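You operate a simulated robot arm through the tools that you are given. There is no shell and no other tool. Be economical: measure what you need, move in short steps, check, and stop when the job is done.

You run a simulated two-armed robot. Do the job below in one go: nothing can be reset, and whatever is moved stays where it is left.

JOB
Park the module slide and clamp a red bracket against each side.
Fine: the slide stands at its yellow mark; one bracket at each star knob, its upright leg to the slide; turn both knobs tight.

Only the result counts: the job must be done as asked and must still hold three seconds after the hand-in. Knocking over, shifting, dropping, spilling or breaking anything else fails it.

ROBOT AND FRAMES
Two 7-joint arms with two-finger parallel grippers on one trunk, on a base that drives. Base frame: it is fixed to the floor where the robot stands at the start and does not move with it; the origin is under the middle of the robot, x ahead of it, y to its left, z up. Readings come in m, rad, newtons and seconds.
The left shoulder is at the start at [0.07, 0.163, 1.12], the right one opposite. With the tool pointing down near the work surface each hand reaches from about 0.4 to 0.88 m from the robot's upright axis, wherever it stands, measured 20 degrees to its own side. Places, roughly: black star knob [0.6, -0.1, 0.8]; module slide [0.7, 0.3, 0.9]; number four brake pedal [0.8, 0.6, 0.2]; number four foot knob [1, 0.6, 0.3]; number four orange lever [1, 0.7, 0.2]; number one brake pedal [0.6, -0.1, 0.2]; number one foot knob [0.4, -0.1, 0.3]; number one orange lever [0.4, -0.2, 0.2]; number three brake pedal [0.5, 0.6, 0.2]; number three foot knob [0.4, 0.6, 0.3]; number three orange lever [0.4, 0.7, 0.2]; number two brake pedal [0.8, -0.1, 0.2]; number two foot knob [1, -0.1, 0.3]; number two orange lever [1, -0.2, 0.2]; red bracket [1.75, 0, 0.75]; white star knob [0.5, -0.1, 0.8]. Payload 3.43 kg a hand.
The tool frame of a hand sits at the grasp point between the pads (the TCP): z along the fingers, y along the line on which they close. The tips reach 0.034 m beyond it. Largest opening 0.128 m; finger width 0.024, thickness 0.012; the body of the gripper, 0.048 by 0.13 m, starts 0.096 m behind the TCP.
Orientation is told as [roll, pitch, yaw] about the base's x, y, z axes, in that order, counted from this pose: with the fingers straight down and closing along the base's y, the tool's x points along the base's -x, its y along +y and its z along -z.

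CONTROLS
- The arms move only by the tool step_arm. It takes "left_series", "right_series" or both (then of equal length, played together; a hand with none holds still); each is a list of rows, each a list of 7 numbers: the turn, a rotation vector about the tool's x, y, z in rad, then the shift along the tool's x, y, z in m, then the finger opening in m, from 0 to 0.128. In form: [[ax, ay, az, tx, ty, tz, grip], ...]. A call has 1 to 8 rows; each row is the pose to reach, as a shift and turn from the pose commanded when the call began, along the tool's axes at that moment. Each row takes 0.2 s and may step no farther than 0.05 m and 0.15 rad from the row before; otherwise, or with a gripper value out of range, the whole call is refused. A pose out of reach is approached as far as the arm can. The call stops where the force on the tool passes 40 N (or 10 N more than at its start, if that is more) or the arm is blocked; 0.2 s more then pass. The fingers move at their own pace (about 0.153 m/s each) and stop on an object; they squeeze with about 23 N. The grip force told is the motor's: it shows also when the fingers shut on nothing. Time passes only in rows, and 0.2 s behind the last, so rows that repeat a pose let the fingers close. The reply holds the time, the measured pose of the TCP, the force on the tool along the base axes, the opening and the grip force, in the units named above and with some noise, with the torque about the TCP (base axes, N m) and any sound that the robot's microphone picked up.
- Cameras (640 x 400 px; columns grow to the right, rows downward): "scene" is now at [0.1324, 0.0108, 1.3356]; the picture's right is [0.13, -0.99, 0.00], its down [-0.69, -0.09, -0.72] and it looks along [0.72, 0.10, -0.69] (base axes); focal length 246 px, centre (320, 200). "left" rides on the left gripper at [0.076, 0.011, -0.16] in its tool frame; the picture's right is [-0.15, 0.99, 0.00], its down [-0.88, -0.13, -0.46] and it looks along [-0.45, -0.07, 0.89] (tool axes); focal length 234 px, centre (320, 200). "right" rides on the right gripper at [0.076, -0.011, -0.16] in its tool frame; the picture's right is [0.15, 0.99, 0.00], its down [-0.88, 0.13, -0.46] and it looks along [-0.45, 0.07, 0.89] (tool axes); focal length 234 px, centre (320, 200). There is no depth. A picture from a camera that has moved, and an enlarged one, comes with that camera's place and axes in the base frame and with its lens.
- camera(camera): a new picture of that camera. The clock stands still meanwhile.
- slide_trunk(by): slides the trunk up (or, below 0, down) by that many m; the arms and the scene camera ride with it, the base frame stays. It gives what a move gives, with no picture.
- drive_base(legs): drives the robot by 1 to 6 legs, each [ahead, left, turn to the left] in m, m and rad, along the robot's own axes; the way and the turn of a leg run together, so that a leg with both is an arc; at most 1.5 m and 3.142 rad a leg. The arms and the cameras ride along, it lands a little off, and it stops where it bumps. It gives what a move gives.
- pan_tilt(pan, tilt): turns the head with the scene camera to pan (to the left, within 1.501 rad either way) and tilt (down, from -0.506 to 1.204), counted from straight ahead of the robot. It gives what a move gives.
- inspect(camera, box): a new picture of the part [left, top, right, bottom] of that camera's present view, enlarged. The clock stands still meanwhile.
- job_done(): hands the job in; it is judged then, once.

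Work in short steps. Places have to be worked out from the pictures, the camera data and where the tool is seen: move nearer, look again, correct. Check each grasp and each placing, and mend what went wrong. You have 120 turns and 92 pictures in all, those below and enlarged ones among them. Open the grippers and draw the arms clear of the work before you hand the job in, unless the task says otherwise; then end with one line.

The tools are called after ">>>" as name(argument=value, ...) on one line, values as JSON. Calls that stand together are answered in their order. step_arm: Moves the arms, as the interface text tells. Its arguments: {"type":"object","properties":{"left_series":{"type":"array"},"right_series":{"type":"array"}},"required":[]} The other tools are called the same way: slide_trunk (by) slides the trunk up or down; drive_base (legs) drives the base; pan_tilt (pan, tilt) turns the head that bears the scene camera; camera (camera) takes a picture; inspect (camera, box) takes an enlarged picture of a part of a camera's view; job_done () hands the job in.

At the start:

```text
t: 0.0
left_tool_pos: [0.6514, 0.3108, 1.0977]
left_ee_rot: [-0.001, -0.001, 0.0]
left_contact_force: [0.4, 0.4, -1.1]
left_wrist_torque: [-0.01, 0.01, 0.03]
left_opening: 0.128
left_finger_force: 0.0
right_tool_pos: [0.6935, -0.2629, 0.9895]
right_ee_rot: [0.001, -0.001, 0.0]
right_contact_force: [0.0, 0.3, 0.1]
right_wrist_torque: [-0.02, 0.0, 0.01]
right_opening: 0.128
right_finger_force: 0.0
trunk travel left (down, up): [-0.6, 0.34]
robot x, y, heading: [-0.0005, -0.0017, -0.003]
head pan, tilt: [0.133, 0.764]
```

scene: 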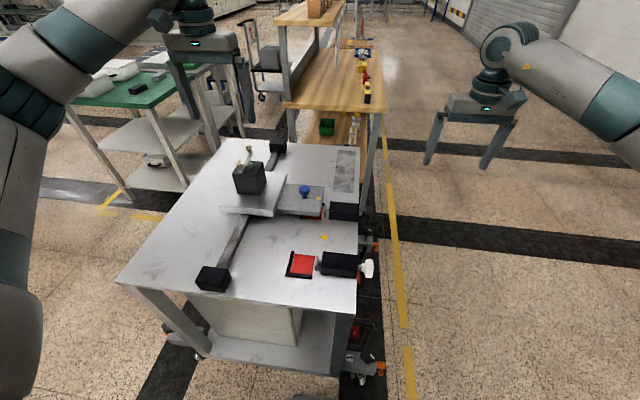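
right: 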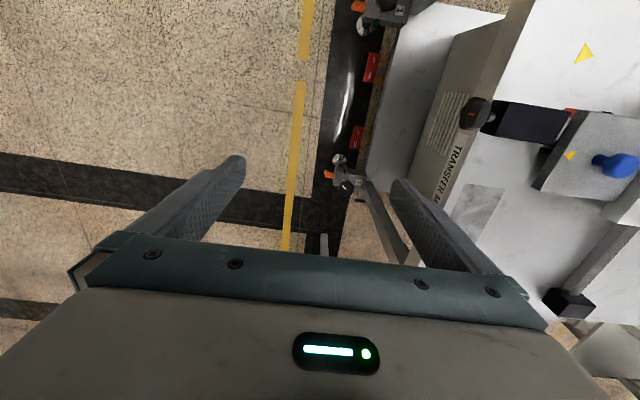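
left: 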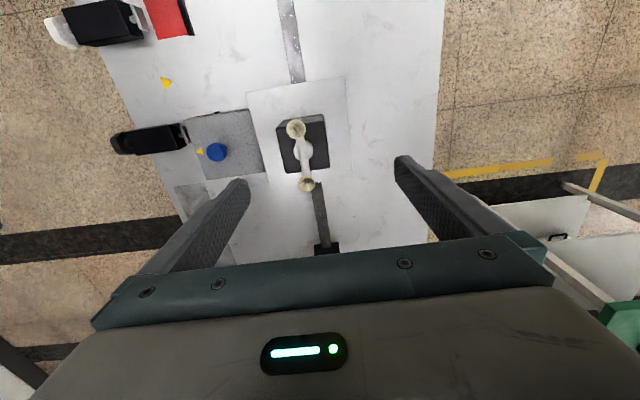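

The scene shows a cart with a rail, a slide with an arrow, two knob clamps, and one red bracket. I'll zoom in for detail.

>>> inspect(camera="scene", box=[180, 130, 400, 310])

>>> inspect(camera="scene", box=[270, 0, 410, 150])

>>> inspect(camera="left", box=[40, 0, 360, 200])

```text
2.22 times, centred on (290, 220) of scene
camera zoom: at [0.1324, 0.0108, 1.3356], right [0.13, -0.99, 0.0], down [-0.69, -0.09, -0.72], along [0.72, 0.1, -0.69], focal length 547 px, centre (387, 156)
```

zoom: 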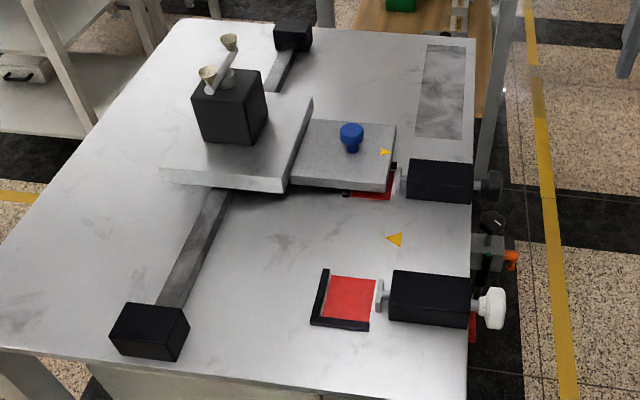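

```text
2.67 times, centred on (340, 75) of scene
camera zoom: at [0.1324, 0.0108, 1.3356], right [0.13, -0.99, 0.0], down [-0.69, -0.09, -0.72], along [0.72, 0.1, -0.69], focal length 656 px, centre (267, 533)
```

zoom: 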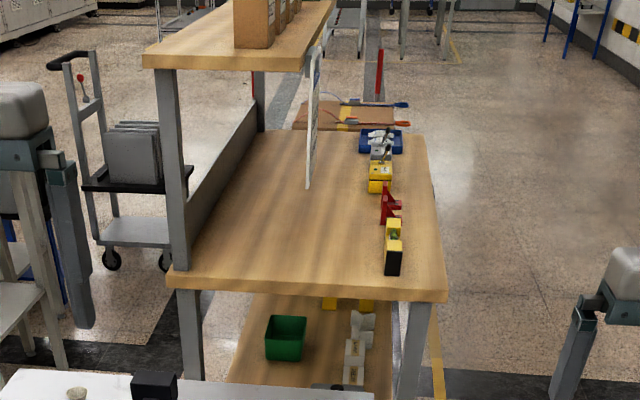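

```text
2.00 times, centred on (200, 100) of left
camera zoom: at [0.5749, 0.321, 1.2586], right [0.15, 0.99, 0.0], down [0.88, -0.13, 0.46], along [0.45, -0.07, -0.89], focal length 468 px, centre (560, 400)
```

zoom: 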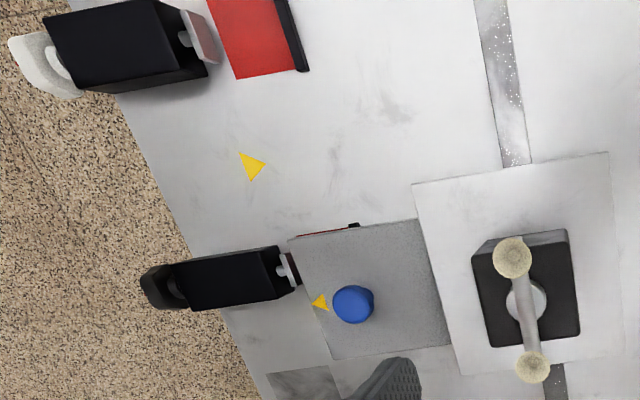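

The slide's arrow must go to the table arrow between two red fields. I'll look closer at the bench with the brackets, the casters, and the label.

>>> inspect(camera="scene", box=[335, 35, 395, 110])

>>> inspect(camera="right", box=[320, 0, 520, 230])

>>> inspect(camera="scene", box=[320, 170, 400, 390])

```text
5.33 times, centred on (365, 72) of scene
camera zoom: at [0.1324, 0.0108, 1.3356], right [0.13, -0.99, 0.0], down [-0.69, -0.09, -0.72], along [0.72, 0.1, -0.69], focal length 1312 px, centre (80, 880)
```

zoom: 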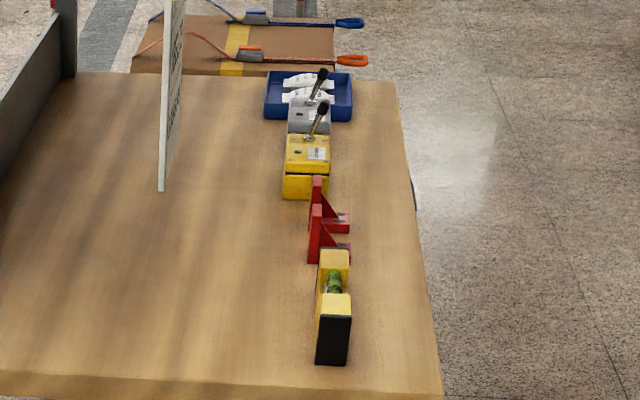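

```text
1.74 times, centred on (420, 115) of right
camera zoom: at [0.6187, -0.2749, 1.1489], right [-0.15, 0.99, 0.0], down [0.88, 0.13, 0.46], along [0.45, 0.07, -0.89], focal length 407 px, centre (146, 348)
```

zoom: 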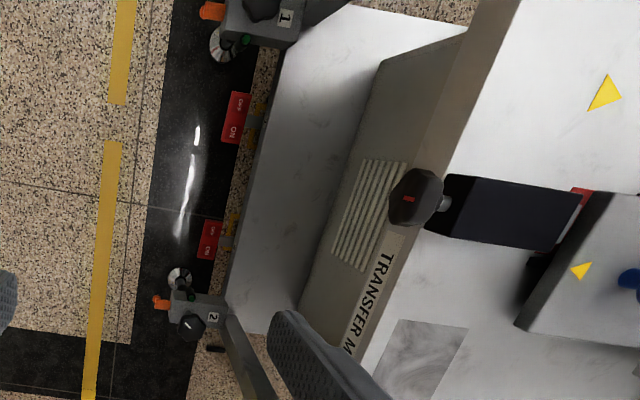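

```text
1.82 times, centred on (360, 280) of scene
camera zoom: at [0.1324, 0.0108, 1.3356], right [0.13, -0.99, 0.0], down [-0.69, -0.09, -0.72], along [0.72, 0.1, -0.69], focal length 447 px, centre (247, 54)
```

zoom: 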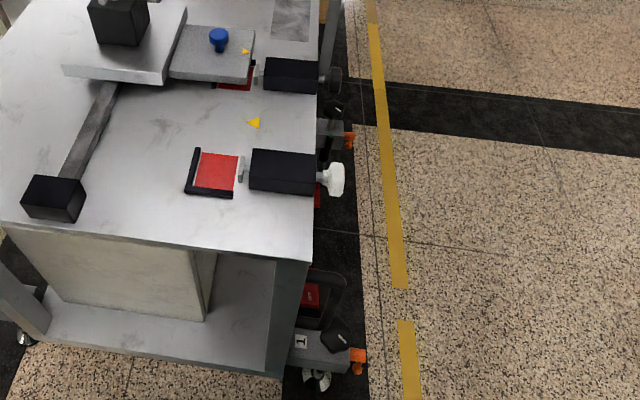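

Table height comes out near 0.81, with the table arrow at about (0.54, 0.06) and the slide ~0.11 too far in x. I'll look closer at the slide's box/handle and the clamps.

>>> inspect(camera="scene", box=[220, 130, 330, 220])

>>> inspect(camera="scene", box=[280, 175, 390, 285])

>>> pan_tilt(pan=0.0, tilt=0.4)

>>> camera(camera="scene")

```text
4.44 times, centred on (275, 175) of scene
camera zoom: at [0.1324, 0.0108, 1.3356], right [0.13, -0.99, 0.0], down [-0.69, -0.09, -0.72], along [0.72, 0.1, -0.69], focal length 1094 px, centre (520, 311)
```

zoom: 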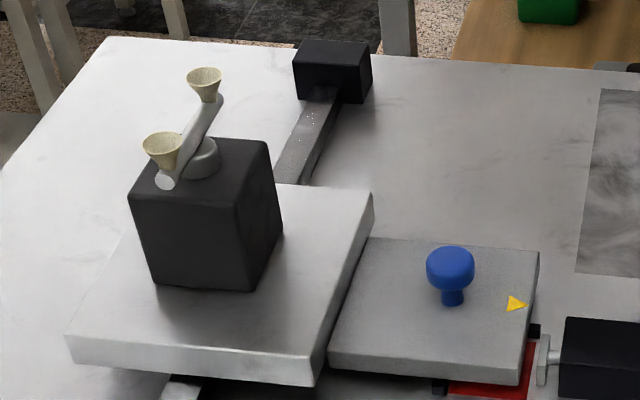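

```text
3.64 times, centred on (335, 230) of scene
camera zoom: at [0.1324, 0.0108, 1.3356], right [0.13, -0.99, 0.0], down [-0.69, -0.09, -0.72], along [0.72, 0.1, -0.69], focal length 895 px, centre (266, 91)
```

zoom: 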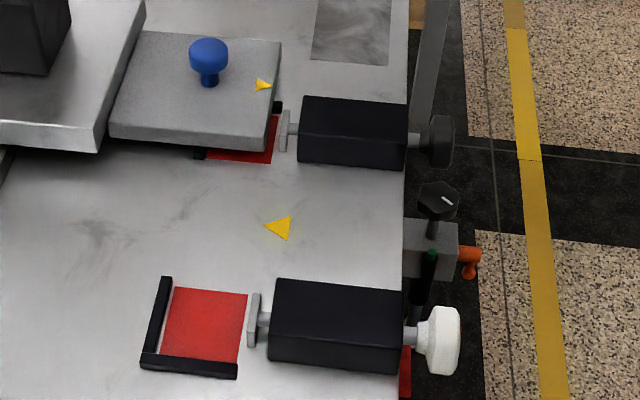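

```text
t: 0.8
left_tool_pos: [0.6519, 0.3114, 1.0993]
left_ee_rot: [0.0, 0.0, 0.001]
left_contact_force: [-0.2, 0.0, -0.9]
left_wrist_torque: [0.04, 0.0, -0.02]
left_opening: 0.128
left_finger_force: 0.1
right_tool_pos: [0.6956, -0.2629, 0.9897]
right_ee_rot: [-0.001, -0.001, 0.0]
right_contact_force: [0.1, -0.3, 1.2]
right_wrist_torque: [0.0, 0.01, -0.03]
right_opening: 0.1279
right_finger_force: 0.1
trunk travel left (down, up): [-0.6, 0.34]
robot x, y, heading: [-0.0003, 0.0008, 0.004]
head pan, tilt: [0.0, 0.4]
```

```text
80 pictures are left
camera scene: at [0.1434, -0.0001, 1.3678], right [0.0, -1.0, 0.0], down [-0.39, 0.0, -0.92], along [0.92, 0.0, -0.39], focal length 246 px, centre (320, 200)
```

scene: 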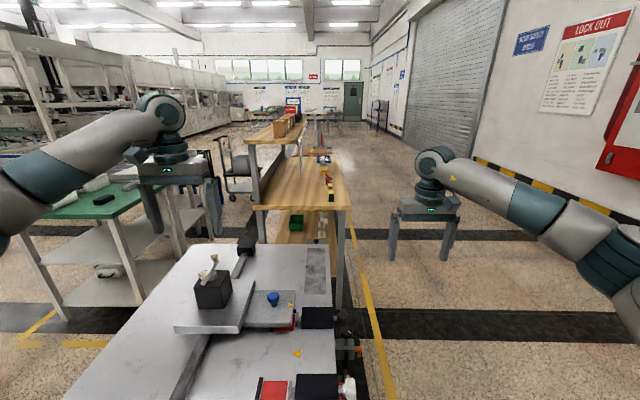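

I want to know the state of the cart's brakes before pushing on it, so I zoom on the pedals.

>>> inspect(camera="right", box=[330, 0, 410, 60])

>>> inspect(camera="right", box=[320, 110, 400, 210])

```text
6.67 times, centred on (370, 30) of right
camera zoom: at [0.6187, -0.2749, 1.1489], right [-0.15, 0.99, 0.0], down [0.88, 0.13, 0.46], along [0.45, 0.07, -0.89], focal length 1561 px, centre (-13, 1333)
```

zoom: 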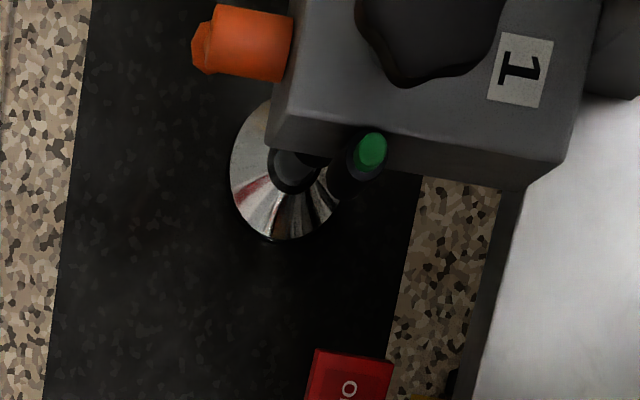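

```text
4.00 times, centred on (360, 160) of right
camera zoom: at [0.6187, -0.2749, 1.1489], right [-0.15, 0.99, 0.0], down [0.88, 0.13, 0.46], along [0.45, 0.07, -0.89], focal length 937 px, centre (160, 360)
```

zoom: 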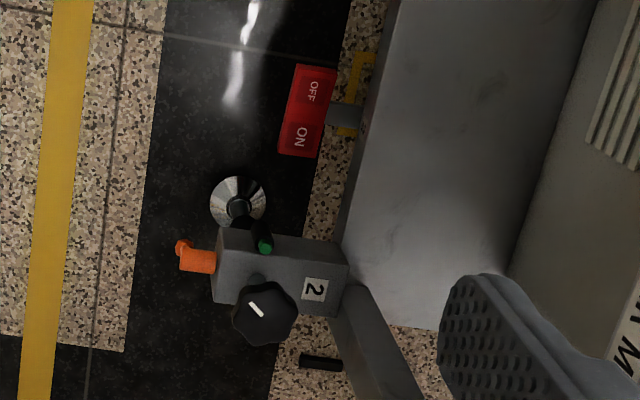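

The feet look lowered, so the cart should stand firm. The blue knob head is at about (0.656, 0.129, 0.866); I'll bring the left hand above it with narrowed fingers.

>>> step_arm(left_series=[[0, 0, 0, 0, -0.045, 0, 0.08], [0, 0, 0, 0, -0.09, 0, 0.06], [0, 0, 0, -0.002, -0.135, 0, 0.06], [0, 0, 0, -0.004, -0.182, 0, 0.06], [0, 0, 0, -0.004, -0.182, 0.045, 0.06], [0, 0, 0, -0.004, -0.182, 0.09, 0.06], [0, 0, 0, -0.004, -0.182, 0.13, 0.06]])

>>> camera(camera="left")

>>> pan_tilt(pan=0.13, tilt=0.8)

>>> inspect(camera="scene", box=[200, 110, 400, 290])

```text
t: 2.4
left_tool_pos: [0.6564, 0.1264, 0.9677]
left_ee_rot: [-0.003, -0.001, 0.001]
left_contact_force: [0.4, 0.7, -0.2]
left_wrist_torque: [-0.03, 0.03, 0.0]
left_opening: 0.0601
left_finger_force: 0.0
right_tool_pos: [0.6952, -0.262, 0.9884]
right_ee_rot: [-0.001, 0.0, 0.001]
right_contact_force: [-0.3, 0.4, 0.7]
right_wrist_torque: [-0.03, -0.01, -0.05]
right_opening: 0.128
right_finger_force: 0.0
trunk travel left (down, up): [-0.6, 0.34]
robot x, y, heading: [0.001, -0.0025, -0.003]
head pan, tilt: [0.0, 0.4]
```

```text
77 pictures are left
camera left: at [0.5799, 0.1376, 1.1278], right [0.14, 0.99, 0.0], down [0.88, -0.13, 0.46], along [0.45, -0.07, -0.89], focal length 234 px, centre (320, 200)
```

left: 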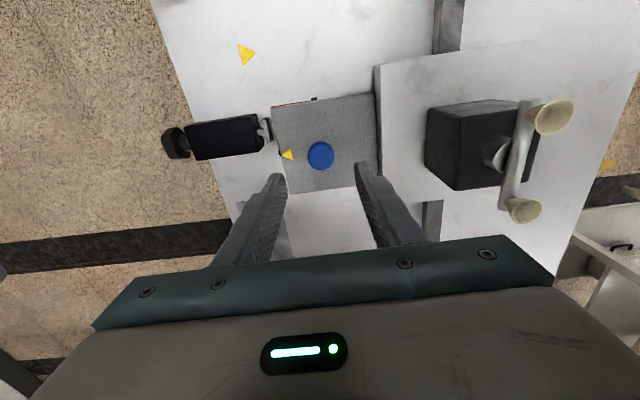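

```text
t: 3.3
left_tool_pos: [0.6554, 0.1277, 0.9683]
left_ee_rot: [-0.002, -0.001, 0.003]
left_contact_force: [0.4, -0.1, 0.2]
left_wrist_torque: [-0.01, -0.03, 0.02]
left_opening: 0.06
left_finger_force: 0.0
right_tool_pos: [0.6952, -0.2627, 0.9895]
right_ee_rot: [-0.001, 0.001, 0.0]
right_contact_force: [-0.5, -0.5, -0.3]
right_wrist_torque: [-0.02, 0.01, -0.01]
right_opening: 0.1282
right_finger_force: 0.0
trunk travel left (down, up): [-0.6, 0.34]
robot x, y, heading: [0.0024, -0.0012, -0.004]
head pan, tilt: [0.129, 0.799]
```

```text
2.22 times, centred on (300, 200) of scene
camera zoom: at [0.1309, 0.0102, 1.3328], right [0.13, -0.99, 0.0], down [-0.71, -0.09, -0.7], along [0.69, 0.09, -0.72], focal length 547 px, centre (364, 200)
```

zoom: 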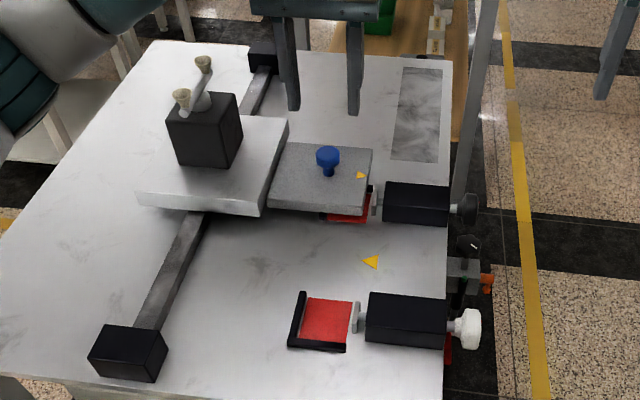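

The knob lies at (0.656, 0.126) under the hand. I descend and close gently.

>>> step_arm(left_series=[[0, 0, 0, 0, -0.002, 0.04, 0.06], [0, 0, 0, 0, -0.002, 0.075, 0.06], [0, 0, 0, 0, -0.002, 0.079, 0.06], [0, 0, 0, 0, -0.002, 0.079, 0.0], [0, 0, 0, 0, -0.002, 0.079, 0.0], [0, 0, 0, 0, -0.002, 0.079, 0.0]])

>>> inspect(camera="scene", box=[200, 110, 400, 290])

```text
t: 4.7
left_tool_pos: [0.6562, 0.1274, 0.8878]
left_ee_rot: [-0.002, 0.001, 0.003]
left_contact_force: [-0.7, 7.1, 1.3]
left_wrist_torque: [0.36, 0.06, 0.12]
left_opening: 0.0313
left_finger_force: 44.8
right_tool_pos: [0.6938, -0.2611, 0.9903]
right_ee_rot: [0.0, 0.0, -0.002]
right_contact_force: [-0.2, -0.1, -0.4]
right_wrist_torque: [0.01, -0.01, 0.02]
right_opening: 0.1278
right_finger_force: 0.0
trunk travel left (down, up): [-0.6, 0.34]
robot x, y, heading: [0.0021, 0.0029, 0.0]
head pan, tilt: [0.129, 0.799]
```

```text
2.22 times, centred on (300, 200) of scene
camera zoom: at [0.1305, 0.0113, 1.3327], right [0.13, -0.99, 0.0], down [-0.71, -0.09, -0.7], along [0.69, 0.09, -0.72], focal length 547 px, centre (364, 200)
```

zoom: 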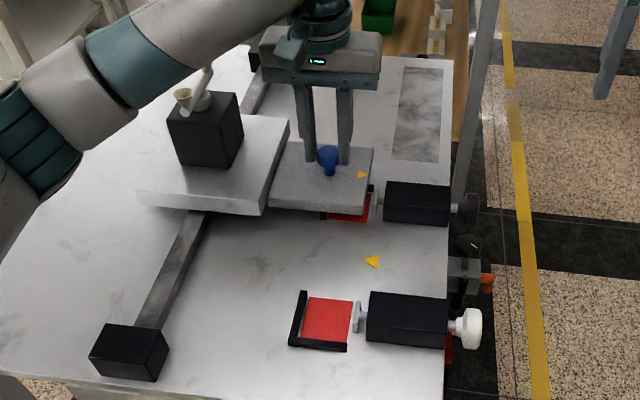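

Knob gripped (0.031 m). The arrows point at each other across y, so x must be aligned; about −0.115 m. I first draw it 0.06 and check.

>>> step_arm(left_series=[[0, 0, 0, 0.008, 0, 0, 0], [0, 0, 0, 0.018, 0, 0, 0], [0, 0, 0, 0.028, 0, 0, 0], [0, 0, 0, 0.038, 0, 0, 0], [0, 0, 0, 0.048, 0, 0, 0], [0, 0, 0, 0.058, 0, 0, 0], [0, 0, 0, 0.068, 0, 0, 0], [0, 0, 0, 0.075, 0, 0, 0]])

>>> inspect(camera="scene", box=[200, 110, 400, 290])

```text
t: 6.5
left_tool_pos: [0.5821, 0.1274, 0.8875]
left_ee_rot: [-0.001, 0.004, 0.001]
left_contact_force: [-1.0, 11.0, -15.9]
left_wrist_torque: [0.47, 0.52, 0.16]
left_opening: 0.0315
left_finger_force: 45.3
right_tool_pos: [0.6947, -0.2607, 0.9901]
right_ee_rot: [-0.003, 0.003, -0.001]
right_contact_force: [0.5, -0.5, 0.0]
right_wrist_torque: [-0.01, 0.0, 0.0]
right_opening: 0.1279
right_finger_force: 0.0
trunk travel left (down, up): [-0.6, 0.34]
robot x, y, heading: [0.0048, -0.0024, 0.0]
head pan, tilt: [0.129, 0.799]
```

```text
2.22 times, centred on (300, 200) of scene
camera zoom: at [0.1325, 0.0122, 1.3325], right [0.13, -0.99, 0.0], down [-0.71, -0.09, -0.7], along [0.69, 0.09, -0.72], focal length 547 px, centre (364, 200)
```

zoom: 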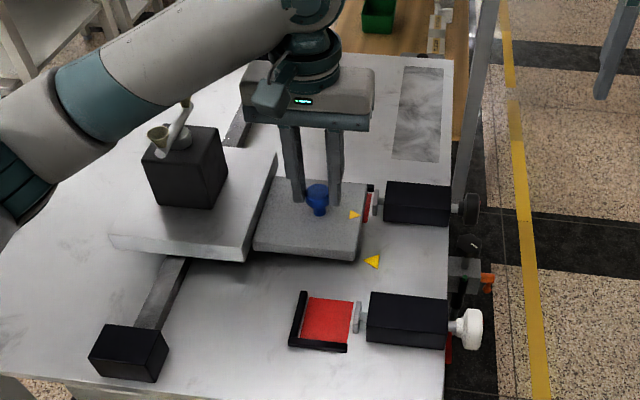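

The slide moves freely. Another 0.03 m, then measure precisely with the hand camera.

>>> step_arm(left_series=[[0, 0, 0, 0.008, 0, 0, 0], [0, 0, 0, 0.016, 0, 0, 0], [0, 0, 0, 0.024, 0, 0, 0], [0, 0, 0, 0.032, 0, 0, 0]])

>>> inspect(camera="left", box=[180, 60, 340, 200])

>>> inspect(camera="scene", box=[280, 180, 380, 270])

```text
t: 7.5
left_tool_pos: [0.5492, 0.1273, 0.8874]
left_ee_rot: [-0.003, 0.004, 0.0]
left_contact_force: [-0.8, 12.0, -19.1]
left_wrist_torque: [0.42, -0.38, 0.14]
left_opening: 0.0313
left_finger_force: 44.4
right_tool_pos: [0.6961, -0.2617, 0.9882]
right_ee_rot: [0.0, 0.002, -0.001]
right_contact_force: [1.7, -0.7, 0.0]
right_wrist_torque: [0.01, -0.02, 0.0]
right_opening: 0.1281
right_finger_force: 0.0
trunk travel left (down, up): [-0.6, 0.34]
robot x, y, heading: [0.003, 0.0017, 0.001]
head pan, tilt: [0.129, 0.799]
```

```text
2.86 times, centred on (260, 130) of left
camera zoom: at [0.4728, 0.1381, 1.0478], right [0.15, 0.99, 0.0], down [0.88, -0.13, 0.45], along [0.45, -0.07, -0.89], focal length 669 px, centre (491, 400)
```

zoom: 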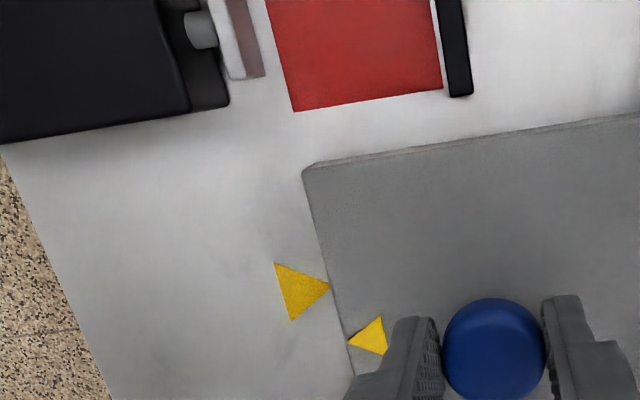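

```text
4.44 times, centred on (330, 225) of scene
camera zoom: at [0.1325, 0.0124, 1.3325], right [0.13, -0.99, 0.0], down [-0.71, -0.09, -0.7], along [0.69, 0.09, -0.72], focal length 1094 px, centre (276, 89)
```

zoom: 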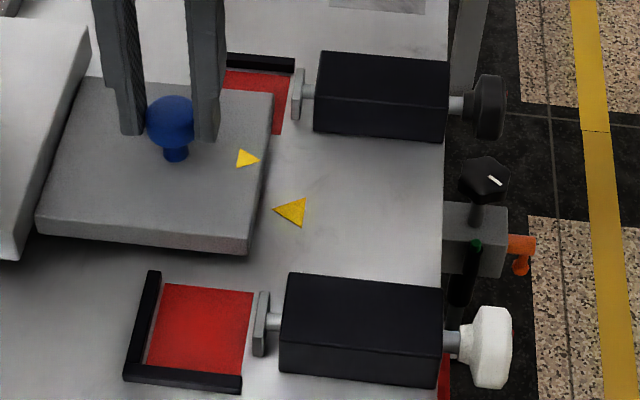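

Plate arrow tip is at x≈0.551, table tip ≈0.538: 0.0135 m remains.

>>> step_arm(left_series=[[0, 0, 0, 0.006, 0, 0, 0], [0, 0, 0, 0.011, 0, 0, 0], [0, 0, 0, 0.0135, 0, 0, 0], [0, 0, 0, 0.0135, 0, 0, 0]])

>>> inspect(camera="left", box=[180, 60, 340, 200])

>>> inspect(camera="scene", box=[280, 180, 380, 270])

```text
t: 8.5
left_tool_pos: [0.5359, 0.1268, 0.8895]
left_ee_rot: [-0.002, 0.003, 0.001]
left_contact_force: [1.0, 16.6, -28.0]
left_wrist_torque: [0.49, 0.2, 0.15]
left_opening: 0.0312
left_finger_force: 45.1
right_tool_pos: [0.696, -0.2604, 0.988]
right_ee_rot: [-0.002, 0.001, 0.0]
right_contact_force: [-0.4, 1.1, 0.9]
right_wrist_torque: [0.04, -0.02, 0.0]
right_opening: 0.128
right_finger_force: 0.1
trunk travel left (down, up): [-0.6, 0.34]
robot x, y, heading: [-0.0, 0.0015, 0.005]
head pan, tilt: [0.129, 0.799]
```

```text
2.86 times, centred on (260, 130) of left
camera zoom: at [0.4606, 0.1379, 1.0482], right [0.14, 0.99, 0.0], down [0.88, -0.13, 0.45], along [0.45, -0.07, -0.89], focal length 669 px, centre (491, 400)
```

zoom: 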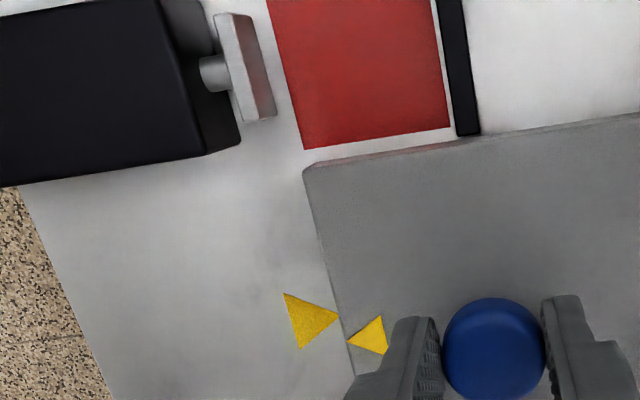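

```text
4.44 times, centred on (330, 225) of scene
camera zoom: at [0.1338, 0.013, 1.3323], right [0.13, -0.99, 0.0], down [-0.71, -0.09, -0.69], along [0.69, 0.09, -0.72], focal length 1094 px, centre (276, 89)
```

zoom: 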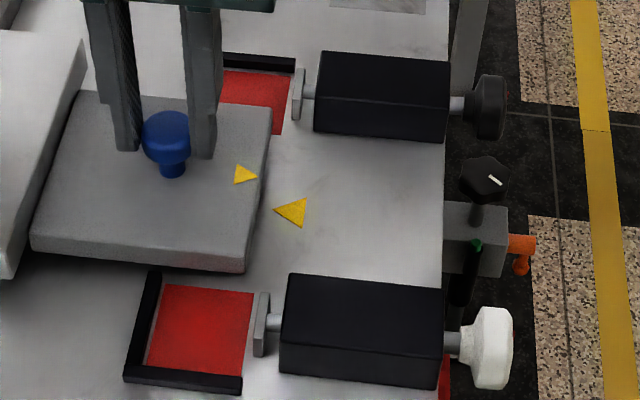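

Arrows agree to about 1 mm in both views. I release and rise straight up, then recheck.

>>> step_arm(left_series=[[0, 0, 0, 0, 0, 0, 0.05], [0, 0, 0, 0, 0, 0, 0.06], [0, 0, 0, 0, 0, -0.04, 0.06], [0, 0, 0, 0, 0, -0.09, 0.06], [0, 0, 0, 0, 0, -0.14, 0.06], [0, 0, 0, 0, 0.04, -0.17, 0.06], [0, 0, 0, 0, 0.08, -0.2, 0.06]])

>>> inspect(camera="left", box=[60, 60, 340, 235])

>>> inspect(camera="scene", box=[280, 180, 380, 270])

```text
t: 10.1
left_tool_pos: [0.5355, 0.2052, 1.0896]
left_ee_rot: [-0.001, -0.001, -0.001]
left_contact_force: [0.2, 0.2, -0.2]
left_wrist_torque: [-0.02, -0.02, 0.01]
left_opening: 0.0598
left_finger_force: 0.1
right_tool_pos: [0.6934, -0.2622, 0.9894]
right_ee_rot: [0.0, -0.002, -0.001]
right_contact_force: [-0.8, -0.3, -0.1]
right_wrist_torque: [-0.03, -0.03, -0.05]
right_opening: 0.128
right_finger_force: 0.0
trunk travel left (down, up): [-0.6, 0.34]
robot x, y, heading: [-0.0014, 0.0014, -0.002]
head pan, tilt: [0.129, 0.799]
```

```text
2.29 times, centred on (200, 148) of left
camera zoom: at [0.4588, 0.2162, 1.2481], right [0.15, 0.99, 0.0], down [0.88, -0.13, 0.46], along [0.45, -0.07, -0.89], focal length 535 px, centre (594, 320)
```

zoom: 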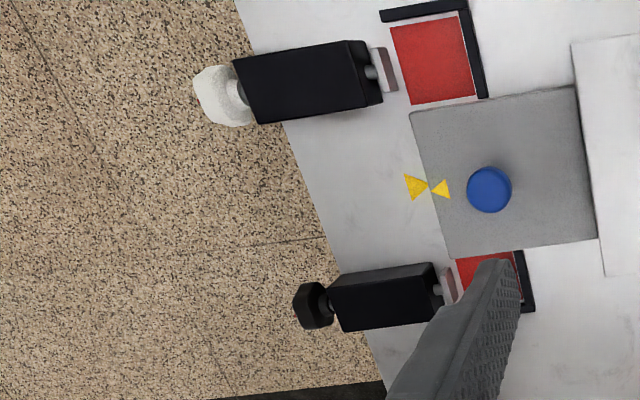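

```text
4.44 times, centred on (330, 225) of scene
camera zoom: at [0.1295, 0.0112, 1.3328], right [0.13, -0.99, 0.0], down [-0.71, -0.09, -0.7], along [0.69, 0.09, -0.72], focal length 1094 px, centre (276, 89)
```

zoom: 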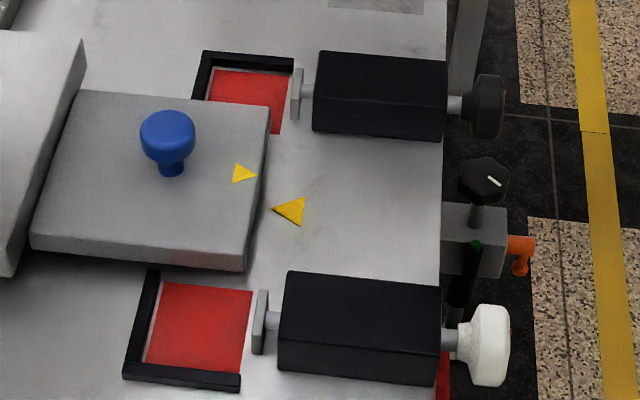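

Slide is parked at the mark. Next the brackets: I raise the right hand, then drive around the cart's right side toward the bench.

>>> step_arm(right_series=[[0, 0, 0, 0.03, 0, -0.03, 0.128], [0, 0, 0, 0.06, 0, -0.06, 0.128], [0, 0, 0, 0.09, 0, -0.09, 0.128], [0, 0, 0, 0.12, 0, -0.11, 0.128]])

>>> drive_base(legs=[[0, -0.85, 0], [1.0, 0, 0], [0.6, 0, 0]])

>>> pan_tilt(pan=1.3, tilt=0.6)

>>> camera(camera="scene")

```text
t: 11.1
left_tool_pos: [0.5344, 0.2045, 1.0884]
left_ee_rot: [-0.001, 0.0, 0.003]
left_contact_force: [-1.0, 0.1, 0.1]
left_wrist_torque: [0.0, -0.04, -0.03]
left_opening: 0.0597
left_finger_force: 0.1
right_tool_pos: [0.5712, -0.2639, 1.1004]
right_ee_rot: [0.001, -0.002, 0.0]
right_contact_force: [-0.1, 0.4, -0.5]
right_wrist_torque: [0.0, -0.05, -0.01]
right_opening: 0.128
right_finger_force: 0.0
trunk travel left (down, up): [-0.6, 0.34]
robot x, y, heading: [0.0002, 0.002, -0.001]
head pan, tilt: [0.129, 0.799]
```

```text
t: 23.4
left_tool_pos: [2.1289, -0.6299, 1.0876]
left_ee_rot: [-0.001, 0.001, 0.016]
left_contact_force: [0.0, -0.3, 0.1]
left_wrist_torque: [-0.02, 0.02, 0.04]
left_opening: 0.0598
left_finger_force: 0.1
right_tool_pos: [2.1722, -1.1002, 1.098]
right_ee_rot: [0.001, -0.001, 0.014]
right_contact_force: [0.0, -0.9, -0.5]
right_wrist_torque: [-0.02, -0.01, -0.02]
right_opening: 0.1282
right_finger_force: 0.1
trunk travel left (down, up): [-0.6, 0.34]
robot x, y, heading: [1.596, -0.8426, 0.008]
head pan, tilt: [0.129, 0.799]
```

```text
t: 24.8
left_tool_pos: [2.1303, -0.6299, 1.087]
left_ee_rot: [0.001, 0.0, 0.017]
left_contact_force: [0.6, 0.8, -0.4]
left_wrist_torque: [0.0, 0.0, 0.0]
left_opening: 0.06
left_finger_force: 0.0
right_tool_pos: [2.1727, -1.0995, 1.0989]
right_ee_rot: [0.0, 0.001, 0.014]
right_contact_force: [-0.5, -0.3, 0.7]
right_wrist_torque: [0.01, 0.04, -0.01]
right_opening: 0.128
right_finger_force: 0.1
trunk travel left (down, up): [-0.6, 0.34]
robot x, y, heading: [1.5982, -0.8431, 0.017]
head pan, tilt: [1.3, 0.6]
```

```text
67 pictures are left
camera scene: at [1.6683, -0.7566, 1.3496], right [0.97, -0.25, 0.0], down [-0.14, -0.55, -0.82], along [0.21, 0.8, -0.57], focal length 246 px, centre (320, 200)
```

scene: 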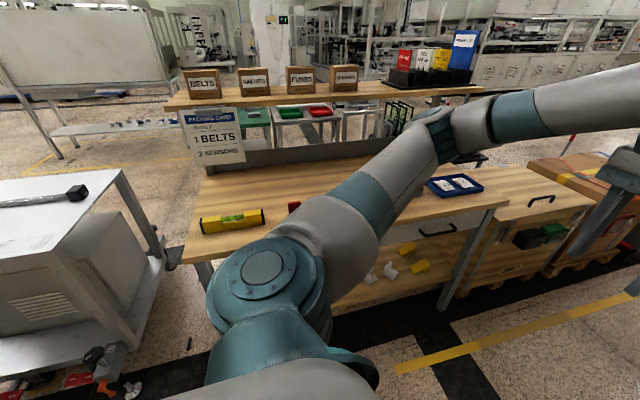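

Brackets at about (1.77, 0.0). I turn left to face the bench.

>>> drive_base(legs=[[0, 0, 1.55]])

>>> pan_tilt(pan=-0.1, tilt=0.7)

>>> camera(camera="scene")

>>> camera(camera="right")

```text
t: 28.8
left_tool_pos: [1.4163, -0.297, 1.0872]
left_ee_rot: [-0.001, 0.002, 1.521]
left_contact_force: [-0.2, 0.6, -0.6]
left_wrist_torque: [0.02, -0.03, 0.0]
left_opening: 0.0602
left_finger_force: 0.1
right_tool_pos: [1.889, -0.2841, 1.0985]
right_ee_rot: [0.0, 0.001, 1.519]
right_contact_force: [-0.2, 0.2, 0.6]
right_wrist_torque: [0.0, 0.0, 0.0]
right_opening: 0.1279
right_finger_force: 0.2
trunk travel left (down, up): [-0.6, 0.34]
robot x, y, heading: [1.5969, -0.8436, 1.521]
head pan, tilt: [1.3, 0.6]
```

```text
t: 30.4
left_tool_pos: [1.4168, -0.2969, 1.0885]
left_ee_rot: [0.001, 0.0, 1.521]
left_contact_force: [0.5, -0.1, 0.6]
left_wrist_torque: [0.01, -0.01, 0.02]
left_opening: 0.0599
left_finger_force: 0.1
right_tool_pos: [1.8874, -0.284, 1.0985]
right_ee_rot: [0.0, 0.001, 1.522]
right_contact_force: [0.2, -0.6, -1.1]
right_wrist_torque: [0.0, -0.02, -0.04]
right_opening: 0.128
right_finger_force: 0.2
trunk travel left (down, up): [-0.6, 0.34]
robot x, y, heading: [1.5965, -0.8412, 1.52]
head pan, tilt: [-0.099, 0.7]
```

```text
66 pictures are left
camera scene: at [1.6107, -0.7084, 1.341], right [0.99, -0.15, 0.0], down [-0.1, -0.64, -0.76], along [0.11, 0.76, -0.64], focal length 246 px, centre (320, 200)
```

scene: 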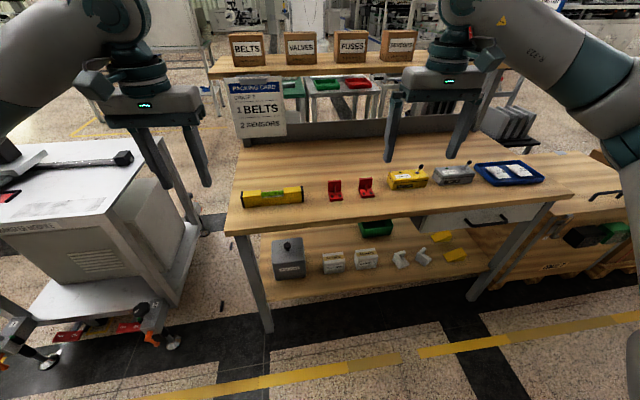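

```text
65 pictures are left
camera right: at [1.8959, -0.3611, 1.258], right [-1.0, -0.1, 0.0], down [-0.09, 0.89, 0.46], along [-0.04, 0.45, -0.89], focal length 234 px, centre (320, 200)
```

right: 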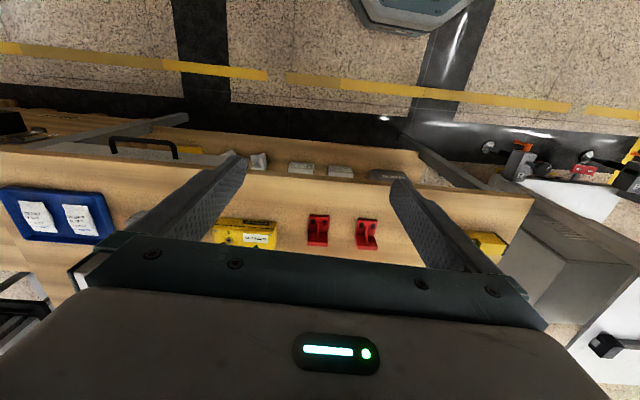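

Both brackets are seen with the foot toward me and the upright on the far side. I zoom in for their shape and place.

>>> inspect(camera="scene", box=[310, 160, 390, 210])

>>> inspect(camera="right", box=[290, 195, 400, 260])

```text
8.00 times, centred on (350, 185) of scene
camera zoom: at [1.6107, -0.7084, 1.341], right [0.99, -0.15, 0.0], down [-0.1, -0.64, -0.76], along [0.11, 0.76, -0.64], focal length 1969 px, centre (80, 320)
```

zoom: 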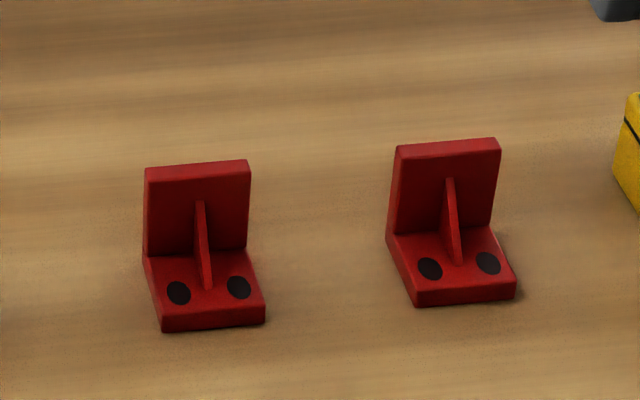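

```text
5.82 times, centred on (345, 228) of right
camera zoom: at [1.8959, -0.3611, 1.258], right [-1.0, -0.1, 0.0], down [-0.09, 0.89, 0.46], along [-0.04, 0.45, -0.89], focal length 1362 px, centre (174, 40)
```

zoom: 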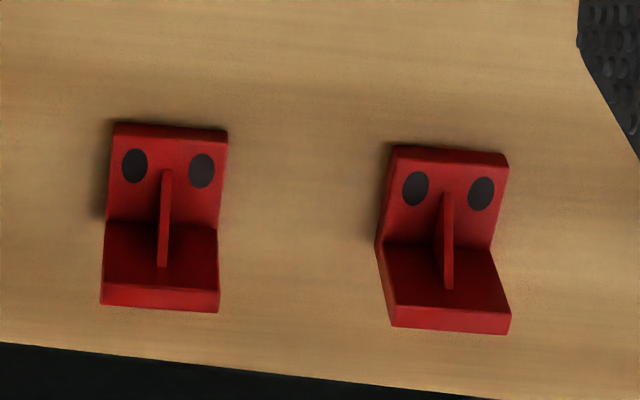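

Bracket geometry: ~0.05 cube-like L, feet front y≈−0.088, uprights y≈−0.047…−0.037, centres x≈1.761 and 1.871, bench z≈0.80. I reposition the robot centrally in front of them.

>>> drive_base(legs=[[0.12, -0.22, 0.05]])

>>> camera(camera="scene")

```text
t: 32.2
left_tool_pos: [1.6207, -0.1907, 1.0884]
left_ee_rot: [-0.002, 0.0, 1.57]
left_contact_force: [0.8, 0.6, 0.6]
left_wrist_torque: [-0.01, -0.01, -0.01]
left_opening: 0.0598
left_finger_force: 0.0
right_tool_pos: [2.0903, -0.1555, 1.0975]
right_ee_rot: [0.0, 0.0, 1.571]
right_contact_force: [-0.7, 0.4, 0.8]
right_wrist_torque: [0.0, -0.02, -0.02]
right_opening: 0.1279
right_finger_force: 0.1
trunk travel left (down, up): [-0.6, 0.34]
robot x, y, heading: [1.8299, -0.7328, 1.572]
head pan, tilt: [-0.099, 0.7]
```

```text
62 pictures are left
camera scene: at [1.8334, -0.594, 1.341], right [0.99, -0.1, 0.0], down [-0.07, -0.64, -0.76], along [0.08, 0.76, -0.64], focal length 246 px, centre (320, 200)
```

scene: 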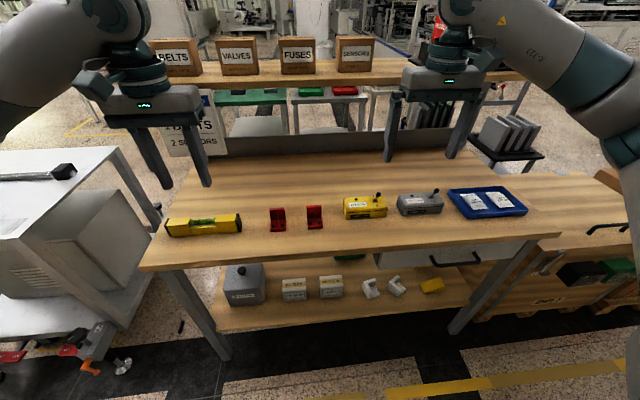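

Heading is now exactly +y, and both brackets re-triangulate to the same places. I move the right hand over bracket B (1.871, −0.04) and look.

>>> step_arm(right_series=[[0, 0, 0, -0.02, 0.04, 0.01, 0.1], [0, 0, 0, -0.04, 0.08, 0.02, 0.08], [0, 0, 0, -0.06, 0.12, 0.03, 0.075], [0, 0, 0, -0.08, 0.16, 0.04, 0.075], [0, 0, 0, -0.1, 0.2, 0.05, 0.075], [0, 0, 0, -0.1165, 0.219, 0.075, 0.075], [0, 0, 0, -0.1165, 0.219, 0.1, 0.075], [0, 0, 0, -0.1165, 0.219, 0.12, 0.075]])

>>> camera(camera="right")

```text
t: 34.0
left_tool_pos: [1.62, -0.1914, 1.0869]
left_ee_rot: [0.0, 0.001, 1.568]
left_contact_force: [-0.4, 0.5, 0.9]
left_wrist_torque: [0.03, 0.03, 0.01]
left_opening: 0.0603
left_finger_force: 0.0
right_tool_pos: [1.8717, -0.0395, 0.9791]
right_ee_rot: [-0.001, 0.001, 1.567]
right_contact_force: [0.5, 0.5, 0.6]
right_wrist_torque: [0.01, 0.0, 0.01]
right_opening: 0.075
right_finger_force: 0.0
trunk travel left (down, up): [-0.6, 0.34]
robot x, y, heading: [1.8193, -0.7276, 1.568]
head pan, tilt: [-0.099, 0.7]
```

```text
61 pictures are left
camera right: at [1.8836, -0.1161, 1.1374], right [-0.99, -0.14, 0.0], down [-0.13, 0.88, 0.46], along [-0.07, 0.45, -0.89], focal length 234 px, centre (320, 200)
```

right: 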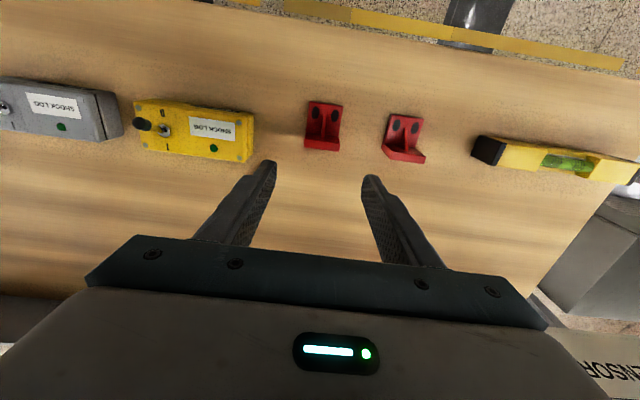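

I zoom in to refine the bracket's position under the hand.

>>> inspect(camera="right", box=[270, 80, 440, 186])

```text
3.76 times, centred on (355, 133) of right
camera zoom: at [1.8836, -0.1161, 1.1374], right [-0.99, -0.14, 0.0], down [-0.13, 0.88, 0.46], along [-0.07, 0.45, -0.89], focal length 882 px, centre (188, 452)
```

zoom: 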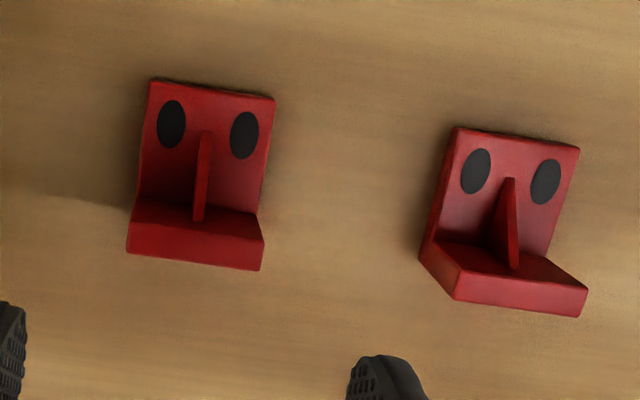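

Upright top centres: B (1.8695, −0.0455), A (1.759, −0.046), both square to the axes. I descend on B and close on its width at the upright's top.

>>> step_arm(right_series=[[0, 0, 0, 0.003, 0.002, 0.04, 0.075], [0, 0, 0, 0.003, 0.002, 0.08, 0.075], [0, 0, 0, 0.003, 0.002, 0.105, 0.075], [0, 0, 0, 0.003, 0.002, 0.112, 0.075], [0, 0, 0, 0.003, 0.002, 0.112, 0.03], [0, 0, 0, 0.003, 0.002, 0.112, 0.03], [0, 0, 0, 0.003, 0.002, 0.112, 0.03]])

>>> inspect(camera="scene", box=[260, 170, 360, 250])

```text
t: 35.6
left_tool_pos: [1.6204, -0.1915, 1.0868]
left_ee_rot: [0.001, -0.002, 1.57]
left_contact_force: [0.0, 0.0, 0.3]
left_wrist_torque: [0.01, 0.0, -0.03]
left_opening: 0.06
left_finger_force: 0.0
right_tool_pos: [1.8701, -0.043, 0.8658]
right_ee_rot: [0.0, -0.001, 1.569]
right_contact_force: [-0.4, 0.7, -0.8]
right_wrist_torque: [0.04, 0.03, -0.01]
right_opening: 0.0447
right_finger_force: 22.6
trunk travel left (down, up): [-0.6, 0.34]
robot x, y, heading: [1.8252, -0.7257, 1.568]
head pan, tilt: [-0.099, 0.7]
```

```text
5.00 times, centred on (310, 210) of scene
camera zoom: at [1.8334, -0.5938, 1.3409], right [0.99, -0.1, 0.0], down [-0.07, -0.64, -0.76], along [0.08, 0.76, -0.64], focal length 1230 px, centre (370, 150)
```

zoom: 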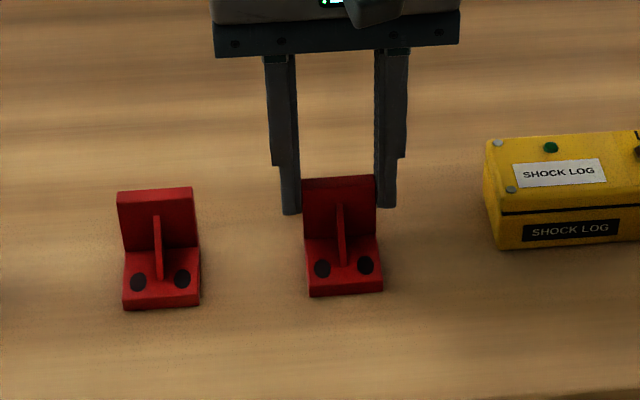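

B is held at its width (0.045 m) with tips about 3 cm above its base. I lift it and move it to the right out of the way.

>>> step_arm(right_series=[[0, 0, 0, 0, 0, -0.02, 0.03], [0, 0, 0, 0, 0, -0.06, 0.03], [0, 0, 0, 0, 0, -0.11, 0.03], [0, 0, 0, 0, 0, -0.16, 0.03], [0, 0, 0, 0, -0.05, -0.2, 0.03], [0, 0, 0, 0.03, -0.09, -0.21, 0.03], [0, 0, 0, 0.06, -0.13, -0.21, 0.03], [0, 0, 0, 0.09, -0.17, -0.21, 0.03]])

>>> step_arm(left_series=[[0, 0, 0, -0.04, -0.03, 0.01, 0.075], [0, 0, 0, -0.08, -0.06, 0.02, 0.075], [0, 0, 0, -0.12, -0.09, 0.03, 0.075], [0, 0, 0, -0.149, -0.12, 0.05, 0.075], [0, 0, 0, -0.149, -0.139, 0.08, 0.075], [0, 0, 0, -0.149, -0.139, 0.11, 0.075]])

>>> inspect(camera="left", box=[240, 80, 410, 186])

>>> camera(camera="scene")

```text
refused: row 5 steps farther than a row can; nothing moved
```

```text
refused: row 1 steps farther than a row can; nothing moved
```

```text
3.76 times, centred on (325, 133) of left
camera zoom: at [1.6082, -0.2678, 1.2476], right [-0.99, 0.15, 0.0], down [0.13, 0.88, 0.46], along [0.07, 0.45, -0.89], focal length 882 px, centre (301, 452)
```

zoom: 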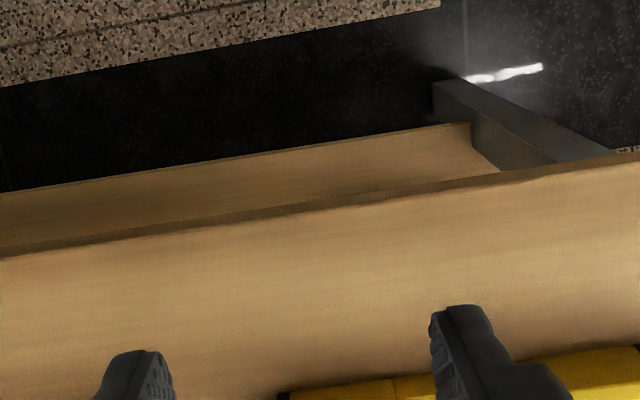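

```text
57 pictures are left
camera scene: at [1.8334, -0.5938, 1.3409], right [0.99, -0.1, 0.0], down [-0.07, -0.64, -0.76], along [0.08, 0.76, -0.64], focal length 246 px, centre (320, 200)
```

scene: 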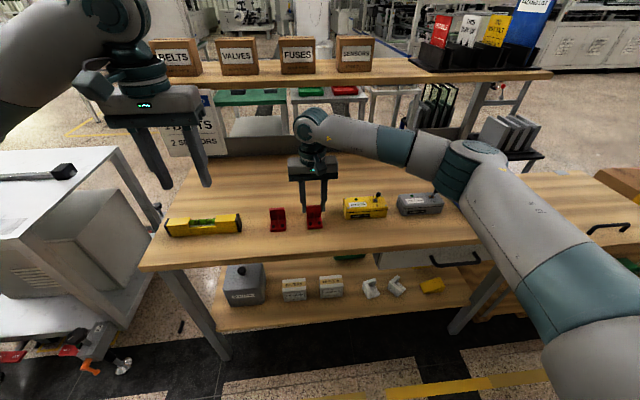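

Those moves were refused for step length; I redo them with shorter steps, lifting B first.

>>> step_arm(right_series=[[0, 0, 0, 0, 0, -0.02, 0.03], [0, 0, 0, 0, 0, -0.06, 0.03], [0, 0, 0, 0, 0, -0.1, 0.03], [0, 0, 0, 0, 0, -0.145, 0.03], [0, 0, 0, 0, 0, -0.19, 0.03], [0, 0, 0, 0.02, -0.04, -0.2, 0.03], [0, 0, 0, 0.04, -0.08, -0.21, 0.03], [0, 0, 0, 0.06, -0.12, -0.21, 0.03]])

>>> step_arm(left_series=[[0, 0, 0, -0.03, -0.03, 0.01, 0.075], [0, 0, 0, -0.06, -0.06, 0.02, 0.075], [0, 0, 0, -0.09, -0.09, 0.03, 0.075], [0, 0, 0, -0.12, -0.12, 0.05, 0.075], [0, 0, 0, -0.149, -0.139, 0.08, 0.075], [0, 0, 0, -0.149, -0.139, 0.11, 0.075]])

>>> inspect(camera="left", box=[240, 80, 410, 186])

>>> camera(camera="scene")

```text
t: 37.4
left_tool_pos: [1.6224, -0.1921, 1.0887]
left_ee_rot: [0.001, -0.002, 1.571]
left_contact_force: [0.8, -0.1, -0.2]
left_wrist_torque: [-0.01, 0.02, -0.01]
left_opening: 0.0599
left_finger_force: 0.0
right_tool_pos: [1.99, -0.1037, 1.0766]
right_ee_rot: [0.0, -0.001, 1.569]
right_contact_force: [0.8, 0.2, -1.4]
right_wrist_torque: [0.01, 0.03, -0.03]
right_opening: 0.0447
right_finger_force: 22.9
trunk travel left (down, up): [-0.6, 0.34]
robot x, y, heading: [1.8249, -0.7303, 1.571]
head pan, tilt: [-0.099, 0.7]
```

```text
t: 38.8
left_tool_pos: [1.759, -0.042, 0.9782]
left_ee_rot: [0.001, 0.0, 1.57]
left_contact_force: [0.1, 0.2, 0.0]
left_wrist_torque: [-0.02, -0.02, 0.02]
left_opening: 0.0752
left_finger_force: 0.1
right_tool_pos: [1.9884, -0.1012, 1.077]
right_ee_rot: [0.0, 0.002, 1.569]
right_contact_force: [-0.1, 0.6, -2.4]
right_wrist_torque: [0.03, 0.0, -0.02]
right_opening: 0.0446
right_finger_force: 23.1
trunk travel left (down, up): [-0.6, 0.34]
robot x, y, heading: [1.8257, -0.7288, 1.566]
head pan, tilt: [-0.099, 0.7]
```

```text
3.76 times, centred on (325, 133) of left
camera zoom: at [1.7473, -0.1176, 1.1383], right [-0.99, 0.15, 0.0], down [0.13, 0.88, 0.46], along [0.07, 0.45, -0.89], focal length 882 px, centre (301, 452)
```

zoom: 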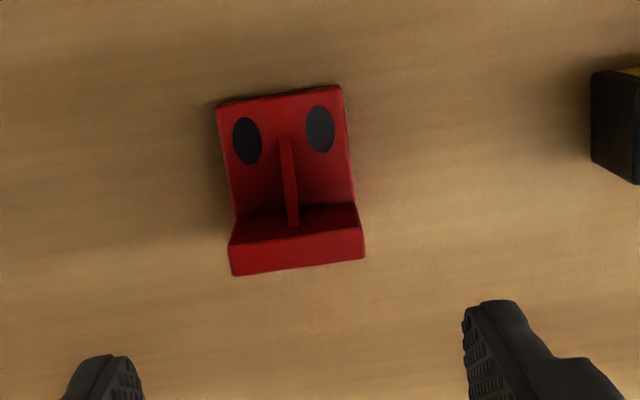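

```text
55 pictures are left
camera scene: at [1.8325, -0.5934, 1.341], right [0.99, -0.1, 0.0], down [-0.06, -0.64, -0.76], along [0.08, 0.76, -0.64], focal length 246 px, centre (320, 200)
```

scene: 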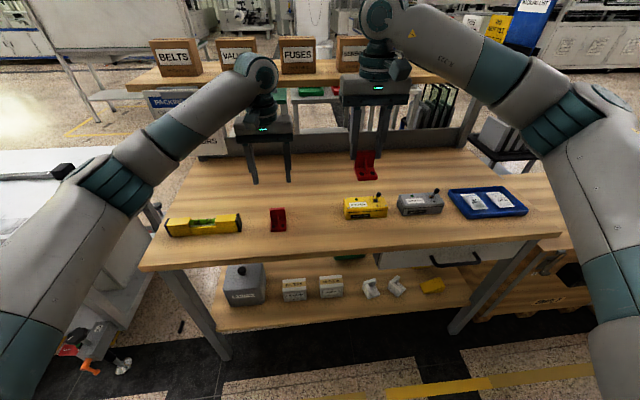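

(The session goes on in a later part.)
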